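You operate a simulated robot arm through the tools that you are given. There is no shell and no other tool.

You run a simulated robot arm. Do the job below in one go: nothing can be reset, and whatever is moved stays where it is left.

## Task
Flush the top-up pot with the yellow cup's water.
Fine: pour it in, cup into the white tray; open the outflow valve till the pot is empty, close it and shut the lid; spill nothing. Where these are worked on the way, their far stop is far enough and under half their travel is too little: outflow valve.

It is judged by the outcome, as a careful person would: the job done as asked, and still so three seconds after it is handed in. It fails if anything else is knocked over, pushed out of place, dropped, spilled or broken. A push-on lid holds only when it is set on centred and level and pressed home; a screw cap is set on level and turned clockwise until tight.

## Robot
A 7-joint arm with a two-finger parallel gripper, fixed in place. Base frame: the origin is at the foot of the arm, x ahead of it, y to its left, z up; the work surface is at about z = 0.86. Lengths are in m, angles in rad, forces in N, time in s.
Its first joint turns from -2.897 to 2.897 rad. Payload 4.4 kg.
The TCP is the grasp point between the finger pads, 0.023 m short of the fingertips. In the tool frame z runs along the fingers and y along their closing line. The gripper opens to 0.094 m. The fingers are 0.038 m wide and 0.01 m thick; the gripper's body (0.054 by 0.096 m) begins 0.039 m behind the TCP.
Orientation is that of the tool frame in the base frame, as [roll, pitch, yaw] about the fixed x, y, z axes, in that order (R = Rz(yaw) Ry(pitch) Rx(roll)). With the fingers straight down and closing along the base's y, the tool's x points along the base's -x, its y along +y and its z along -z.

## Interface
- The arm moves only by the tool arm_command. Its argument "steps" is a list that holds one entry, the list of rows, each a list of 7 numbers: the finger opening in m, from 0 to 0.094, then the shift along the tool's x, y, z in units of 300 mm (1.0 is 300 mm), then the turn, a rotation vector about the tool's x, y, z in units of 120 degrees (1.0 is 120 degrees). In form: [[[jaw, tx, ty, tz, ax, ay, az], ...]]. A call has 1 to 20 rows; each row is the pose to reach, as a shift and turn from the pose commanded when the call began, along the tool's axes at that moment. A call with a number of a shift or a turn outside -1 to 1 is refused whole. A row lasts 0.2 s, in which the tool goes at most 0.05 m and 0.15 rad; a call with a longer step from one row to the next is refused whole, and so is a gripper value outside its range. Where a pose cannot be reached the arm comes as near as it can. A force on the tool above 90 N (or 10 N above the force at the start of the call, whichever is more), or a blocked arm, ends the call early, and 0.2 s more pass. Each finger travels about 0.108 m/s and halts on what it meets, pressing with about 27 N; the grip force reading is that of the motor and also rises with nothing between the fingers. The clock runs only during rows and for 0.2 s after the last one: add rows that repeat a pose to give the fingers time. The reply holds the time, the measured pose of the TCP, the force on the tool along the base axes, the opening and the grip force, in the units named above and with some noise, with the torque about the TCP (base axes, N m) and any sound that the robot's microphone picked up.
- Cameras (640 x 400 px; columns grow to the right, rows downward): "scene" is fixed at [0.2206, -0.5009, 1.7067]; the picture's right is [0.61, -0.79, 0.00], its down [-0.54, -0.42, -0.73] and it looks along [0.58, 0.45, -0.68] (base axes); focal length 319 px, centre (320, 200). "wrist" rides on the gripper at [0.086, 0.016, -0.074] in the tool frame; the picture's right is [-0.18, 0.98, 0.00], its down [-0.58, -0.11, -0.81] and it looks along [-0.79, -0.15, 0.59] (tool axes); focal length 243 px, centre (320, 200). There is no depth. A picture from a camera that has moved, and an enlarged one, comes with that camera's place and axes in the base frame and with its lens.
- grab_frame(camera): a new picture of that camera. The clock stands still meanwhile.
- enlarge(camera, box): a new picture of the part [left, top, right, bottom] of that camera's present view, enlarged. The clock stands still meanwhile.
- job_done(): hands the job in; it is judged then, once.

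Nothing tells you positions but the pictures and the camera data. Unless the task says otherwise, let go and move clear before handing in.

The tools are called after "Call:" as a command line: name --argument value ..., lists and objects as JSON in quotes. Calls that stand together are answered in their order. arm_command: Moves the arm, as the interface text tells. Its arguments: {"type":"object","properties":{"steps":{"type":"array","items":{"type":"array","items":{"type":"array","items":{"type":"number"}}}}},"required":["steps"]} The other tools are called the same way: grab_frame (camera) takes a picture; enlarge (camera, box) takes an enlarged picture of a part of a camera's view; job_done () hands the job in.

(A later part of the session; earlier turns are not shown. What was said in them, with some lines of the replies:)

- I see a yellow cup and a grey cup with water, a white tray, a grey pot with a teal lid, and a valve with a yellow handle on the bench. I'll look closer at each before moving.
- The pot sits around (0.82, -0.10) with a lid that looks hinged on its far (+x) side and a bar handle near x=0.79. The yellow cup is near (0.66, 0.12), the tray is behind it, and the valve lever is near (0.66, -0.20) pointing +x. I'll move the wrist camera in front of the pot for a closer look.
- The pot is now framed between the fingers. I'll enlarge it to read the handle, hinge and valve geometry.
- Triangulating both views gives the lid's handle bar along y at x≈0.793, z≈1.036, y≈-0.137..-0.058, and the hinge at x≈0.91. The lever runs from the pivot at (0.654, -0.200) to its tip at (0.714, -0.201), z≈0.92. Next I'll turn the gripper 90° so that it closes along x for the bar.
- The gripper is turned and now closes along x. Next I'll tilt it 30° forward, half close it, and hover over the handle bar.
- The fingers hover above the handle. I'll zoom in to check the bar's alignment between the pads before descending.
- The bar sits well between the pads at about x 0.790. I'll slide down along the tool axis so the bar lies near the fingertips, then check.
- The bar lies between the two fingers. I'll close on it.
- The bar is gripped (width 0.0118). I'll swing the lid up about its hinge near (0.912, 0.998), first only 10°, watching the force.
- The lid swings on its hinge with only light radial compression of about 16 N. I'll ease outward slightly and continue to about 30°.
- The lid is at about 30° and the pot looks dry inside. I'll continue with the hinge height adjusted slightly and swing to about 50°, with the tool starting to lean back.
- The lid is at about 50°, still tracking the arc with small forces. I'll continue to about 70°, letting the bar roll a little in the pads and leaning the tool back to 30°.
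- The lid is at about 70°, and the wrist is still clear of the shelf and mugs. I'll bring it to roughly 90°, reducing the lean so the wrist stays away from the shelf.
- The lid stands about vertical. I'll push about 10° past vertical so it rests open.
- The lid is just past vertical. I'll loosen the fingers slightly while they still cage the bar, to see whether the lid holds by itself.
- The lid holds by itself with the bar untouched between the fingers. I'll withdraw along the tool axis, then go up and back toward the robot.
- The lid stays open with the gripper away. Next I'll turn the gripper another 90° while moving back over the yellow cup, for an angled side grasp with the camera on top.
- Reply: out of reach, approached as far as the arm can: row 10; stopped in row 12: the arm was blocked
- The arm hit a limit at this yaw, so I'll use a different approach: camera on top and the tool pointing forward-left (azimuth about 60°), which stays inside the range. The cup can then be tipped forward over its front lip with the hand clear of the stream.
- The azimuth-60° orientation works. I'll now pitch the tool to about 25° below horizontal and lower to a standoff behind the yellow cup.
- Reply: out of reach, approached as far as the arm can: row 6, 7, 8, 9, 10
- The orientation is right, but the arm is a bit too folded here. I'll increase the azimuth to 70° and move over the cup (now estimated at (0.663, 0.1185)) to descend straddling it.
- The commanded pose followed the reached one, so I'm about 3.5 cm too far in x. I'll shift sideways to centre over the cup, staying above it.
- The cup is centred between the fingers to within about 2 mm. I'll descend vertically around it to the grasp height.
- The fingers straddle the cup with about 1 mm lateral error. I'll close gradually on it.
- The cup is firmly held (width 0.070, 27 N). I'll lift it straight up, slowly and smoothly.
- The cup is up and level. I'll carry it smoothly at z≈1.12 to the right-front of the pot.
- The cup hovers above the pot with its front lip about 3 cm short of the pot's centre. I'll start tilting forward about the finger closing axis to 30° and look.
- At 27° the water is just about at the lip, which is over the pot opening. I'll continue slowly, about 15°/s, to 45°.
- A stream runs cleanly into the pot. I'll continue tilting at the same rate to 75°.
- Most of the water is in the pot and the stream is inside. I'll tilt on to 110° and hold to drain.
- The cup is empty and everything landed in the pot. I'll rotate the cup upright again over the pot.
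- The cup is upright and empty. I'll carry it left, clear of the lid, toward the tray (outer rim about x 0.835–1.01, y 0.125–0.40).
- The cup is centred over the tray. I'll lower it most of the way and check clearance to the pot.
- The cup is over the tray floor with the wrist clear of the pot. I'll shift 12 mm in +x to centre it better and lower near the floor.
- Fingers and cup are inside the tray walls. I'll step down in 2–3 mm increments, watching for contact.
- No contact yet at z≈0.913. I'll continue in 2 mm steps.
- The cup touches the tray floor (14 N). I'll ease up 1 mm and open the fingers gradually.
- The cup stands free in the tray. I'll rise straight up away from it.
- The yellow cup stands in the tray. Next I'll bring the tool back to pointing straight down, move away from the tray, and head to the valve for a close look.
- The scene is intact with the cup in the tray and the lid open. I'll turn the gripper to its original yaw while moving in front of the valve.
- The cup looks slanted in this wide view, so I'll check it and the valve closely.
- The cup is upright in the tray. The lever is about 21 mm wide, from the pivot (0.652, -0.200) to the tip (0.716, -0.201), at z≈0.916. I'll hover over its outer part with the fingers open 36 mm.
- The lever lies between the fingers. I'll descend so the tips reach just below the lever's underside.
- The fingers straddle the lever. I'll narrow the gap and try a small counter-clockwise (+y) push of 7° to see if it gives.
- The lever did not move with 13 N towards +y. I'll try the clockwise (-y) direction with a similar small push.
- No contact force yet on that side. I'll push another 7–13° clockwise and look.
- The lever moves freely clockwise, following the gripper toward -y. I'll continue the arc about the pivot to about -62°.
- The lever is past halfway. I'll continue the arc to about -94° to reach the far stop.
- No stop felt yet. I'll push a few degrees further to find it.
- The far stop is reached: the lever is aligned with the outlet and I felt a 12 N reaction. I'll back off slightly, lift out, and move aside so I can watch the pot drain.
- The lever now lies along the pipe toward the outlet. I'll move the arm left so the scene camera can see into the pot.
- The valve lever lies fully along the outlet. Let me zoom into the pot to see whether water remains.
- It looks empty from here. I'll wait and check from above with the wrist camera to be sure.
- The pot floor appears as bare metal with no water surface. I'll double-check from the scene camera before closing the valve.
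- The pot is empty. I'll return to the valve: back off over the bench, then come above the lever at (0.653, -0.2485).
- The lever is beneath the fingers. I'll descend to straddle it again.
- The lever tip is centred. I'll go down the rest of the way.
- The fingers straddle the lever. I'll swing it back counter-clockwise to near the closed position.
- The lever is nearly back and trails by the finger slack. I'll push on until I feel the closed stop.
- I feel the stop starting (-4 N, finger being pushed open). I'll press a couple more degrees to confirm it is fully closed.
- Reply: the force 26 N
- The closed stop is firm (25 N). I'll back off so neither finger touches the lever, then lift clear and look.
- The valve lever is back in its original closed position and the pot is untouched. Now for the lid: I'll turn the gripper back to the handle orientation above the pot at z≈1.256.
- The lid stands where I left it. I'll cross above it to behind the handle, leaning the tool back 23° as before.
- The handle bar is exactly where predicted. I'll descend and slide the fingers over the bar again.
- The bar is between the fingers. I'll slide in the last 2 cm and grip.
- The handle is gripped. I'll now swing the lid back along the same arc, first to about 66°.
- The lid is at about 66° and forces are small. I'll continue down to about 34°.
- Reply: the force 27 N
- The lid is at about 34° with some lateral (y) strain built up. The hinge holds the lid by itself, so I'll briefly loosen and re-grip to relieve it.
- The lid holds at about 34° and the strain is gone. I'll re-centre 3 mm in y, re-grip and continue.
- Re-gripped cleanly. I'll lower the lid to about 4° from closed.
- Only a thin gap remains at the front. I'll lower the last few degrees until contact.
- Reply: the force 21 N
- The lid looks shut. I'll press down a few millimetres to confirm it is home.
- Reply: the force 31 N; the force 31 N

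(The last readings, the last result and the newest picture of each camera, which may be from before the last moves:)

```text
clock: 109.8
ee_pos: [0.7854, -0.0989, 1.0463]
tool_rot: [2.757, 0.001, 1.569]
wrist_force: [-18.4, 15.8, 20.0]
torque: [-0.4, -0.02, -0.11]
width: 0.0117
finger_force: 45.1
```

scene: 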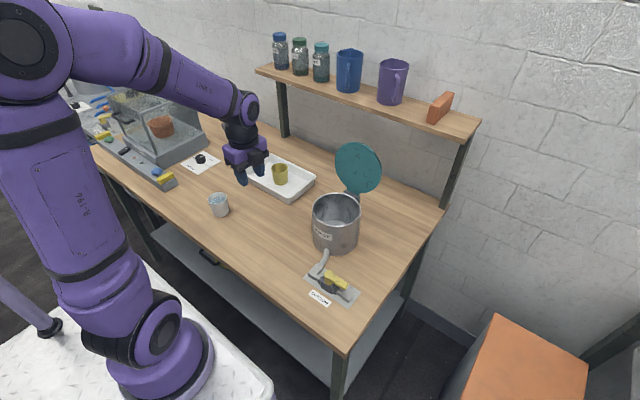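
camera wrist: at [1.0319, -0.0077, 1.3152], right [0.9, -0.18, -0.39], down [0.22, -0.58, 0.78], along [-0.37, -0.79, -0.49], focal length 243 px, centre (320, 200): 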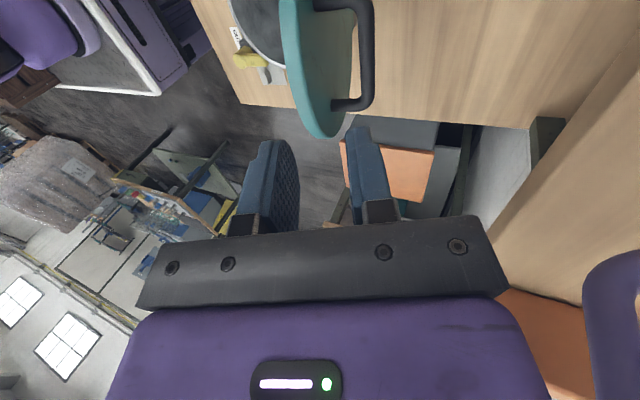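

The lid is bottomed (20 N upward reaction). I'll release the handle and withdraw.

Call:
arm_command --steps '[[[0.02, 0, 0.0037, -0.0093, 0, 0, 0], [0.03, 0, 0.0037, -0.0093, 0, 0, 0], [0.03, 0, 0.0037, -0.0093, 0, 0, 0], [0.03, 0, 0.0037, -0.06, 0, 0, 0], [0.03, 0, 0.0037, -0.14, 0, 0, 0], [0.03, 0, 0.0037, -0.25, 0, 0, 0], [0.03, 0, 0.0037, -0.35, 0, 0, 0]]]'

Call:
enlarge --camera "scene" --box '[300, 160, 380, 240]'

Call:
grab_frame --camera "wrist"

```text
clock: 111.4
ee_pos: [0.7479, -0.0998, 1.1408]
tool_rot: [2.76, -0.001, 1.571]
wrist_force: [0.0, -0.1, -0.5]
torque: [-0.01, 0.04, -0.01]
width: 0.0299
finger_force: 0.0
```

```text
5.00 times, centred on (340, 200) of scene
camera zoom: at [0.2206, -0.5009, 1.7067], right [0.61, -0.79, 0.0], down [-0.54, -0.42, -0.73], along [0.58, 0.45, -0.68], focal length 1597 px, centre (220, 200)
```

zoom: 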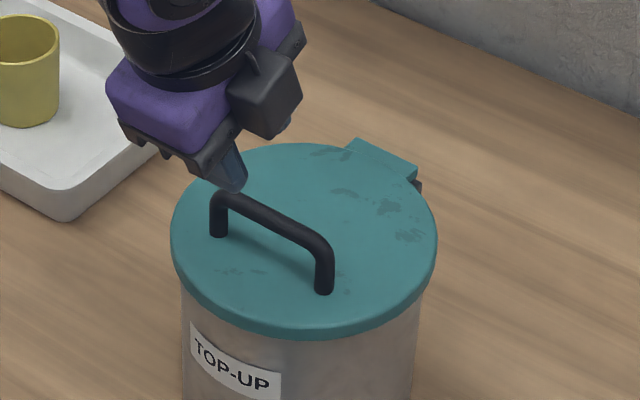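

```text
taken
camera wrist: at [0.7361, -0.0122, 1.2158], right [0.91, -0.18, 0.37], down [-0.4, -0.58, 0.71], along [0.08, -0.79, -0.6], focal length 243 px, centre (320, 200)
```

wrist: 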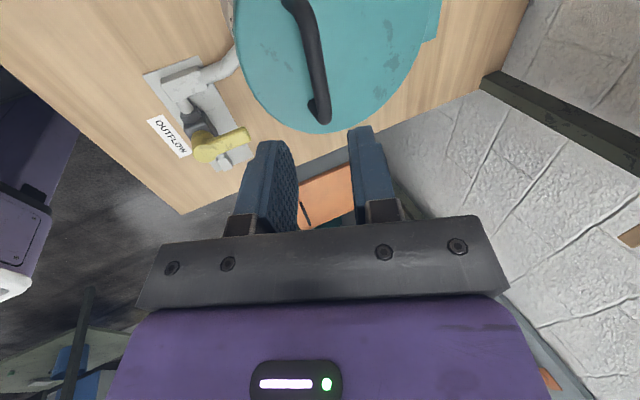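

The lid sits exactly as it did at the start. I'll move the arm up and away, straightening the tool, then inspect everything.

Call:
arm_command --steps '[[[0.03, 0.03, -0.041, -0.1, 0.03, 0, 0], [0.03, 0.1, -0.082, -0.19, 0.061, 0, 0], [0.03, 0.17, -0.123, -0.26, 0.092, 0, 0], [0.03, 0.25, -0.164, -0.33, 0.122, 0, 0], [0.03, 0.33, -0.205, -0.4, 0.153, 0, 0], [0.03, 0.4, -0.246, -0.459, 0.1833, 0, 0], [0.03, 0.4, -0.246, -0.459, 0.1833, 0, 0]]]'

Call:
grab_frame --camera "scene"

Call:
enlarge --camera "scene" --box '[300, 180, 370, 240]'

Call:
enlarge --camera "scene" --box '[280, 170, 400, 310]'

Call:
enlarge --camera "scene" --box '[190, 140, 330, 250]'

```text
clock: 113.0
ee_pos: [0.629, 0.0204, 1.2447]
tool_rot: [-3.139, -0.002, 1.572]
wrist_force: [0.4, -0.8, 0.3]
torque: [0.03, 0.03, 0.0]
width: 0.0298
finger_force: 0.2
```

```text
taken
```

scene: 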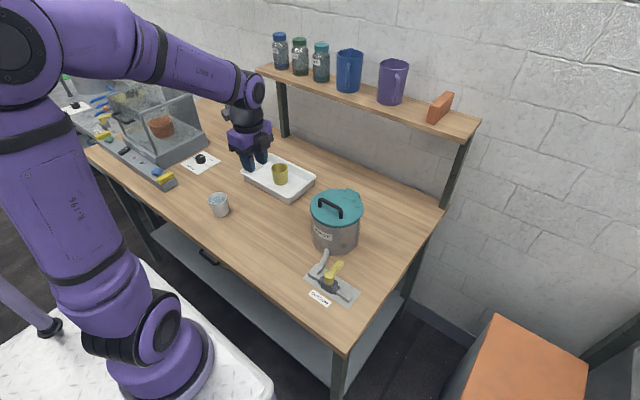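

```text
6.67 times, centred on (335, 210) of scene
camera zoom: at [0.2206, -0.5009, 1.7067], right [0.61, -0.79, 0.0], down [-0.54, -0.42, -0.73], along [0.58, 0.45, -0.68], focal length 2129 px, centre (220, 133)
```

zoom: 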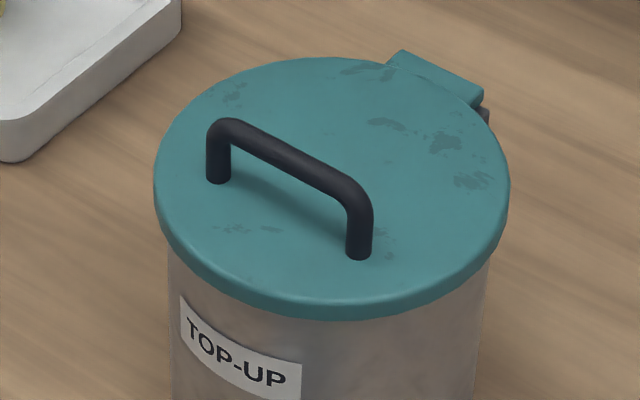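

```text
2.86 times, centred on (340, 240) of scene
camera zoom: at [0.2206, -0.5009, 1.7067], right [0.61, -0.79, 0.0], down [-0.54, -0.42, -0.73], along [0.58, 0.45, -0.68], focal length 912 px, centre (263, 86)
```

zoom: 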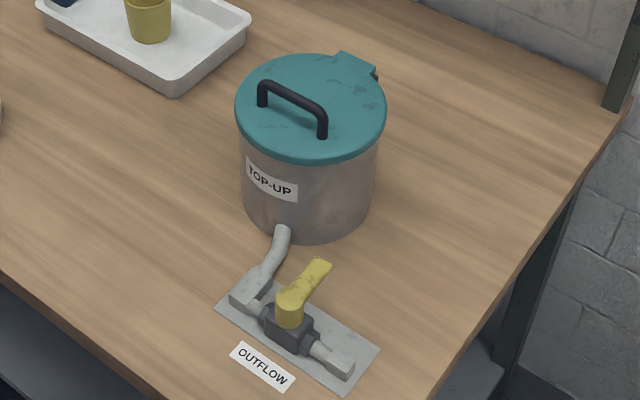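

```text
3.64 times, centred on (260, 195) of scene
camera zoom: at [0.2206, -0.5009, 1.7067], right [0.61, -0.79, 0.0], down [-0.54, -0.42, -0.73], along [0.58, 0.45, -0.68], focal length 1161 px, centre (538, 218)
```

zoom: 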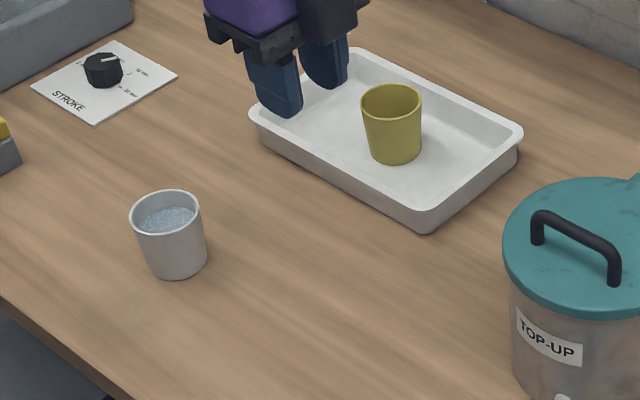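

Everything is in place: the pot is empty with its lid shut as at the start, the valve is back at its closed stop, and the yellow cup is upright in the white tray. The tray, grey cup and pot are where they were, nothing is spilled, and the arm is clear. I'm handing in.

Call:
job_done

```text
The job is handed in.
```

The top-up pot has been flushed and the job is handed in; I haven't seen the verdict.

- **Pour:** All the yellow cup's water went into the pot. I saw nothing spilled on the bench.
- **Cup:** It is standing upright and empty in the white tray.
- **Drain:** I turned the outflow valve to its far stop. I left it open until the pot floor showed bare metal from two camera views, then turned it back to its closed stop.
- **Lid:** It is shut and pressed down, and it looks the same as it did at the start.

The grey cup, tray and pot look to be where they started. The gripper is clear of everything.
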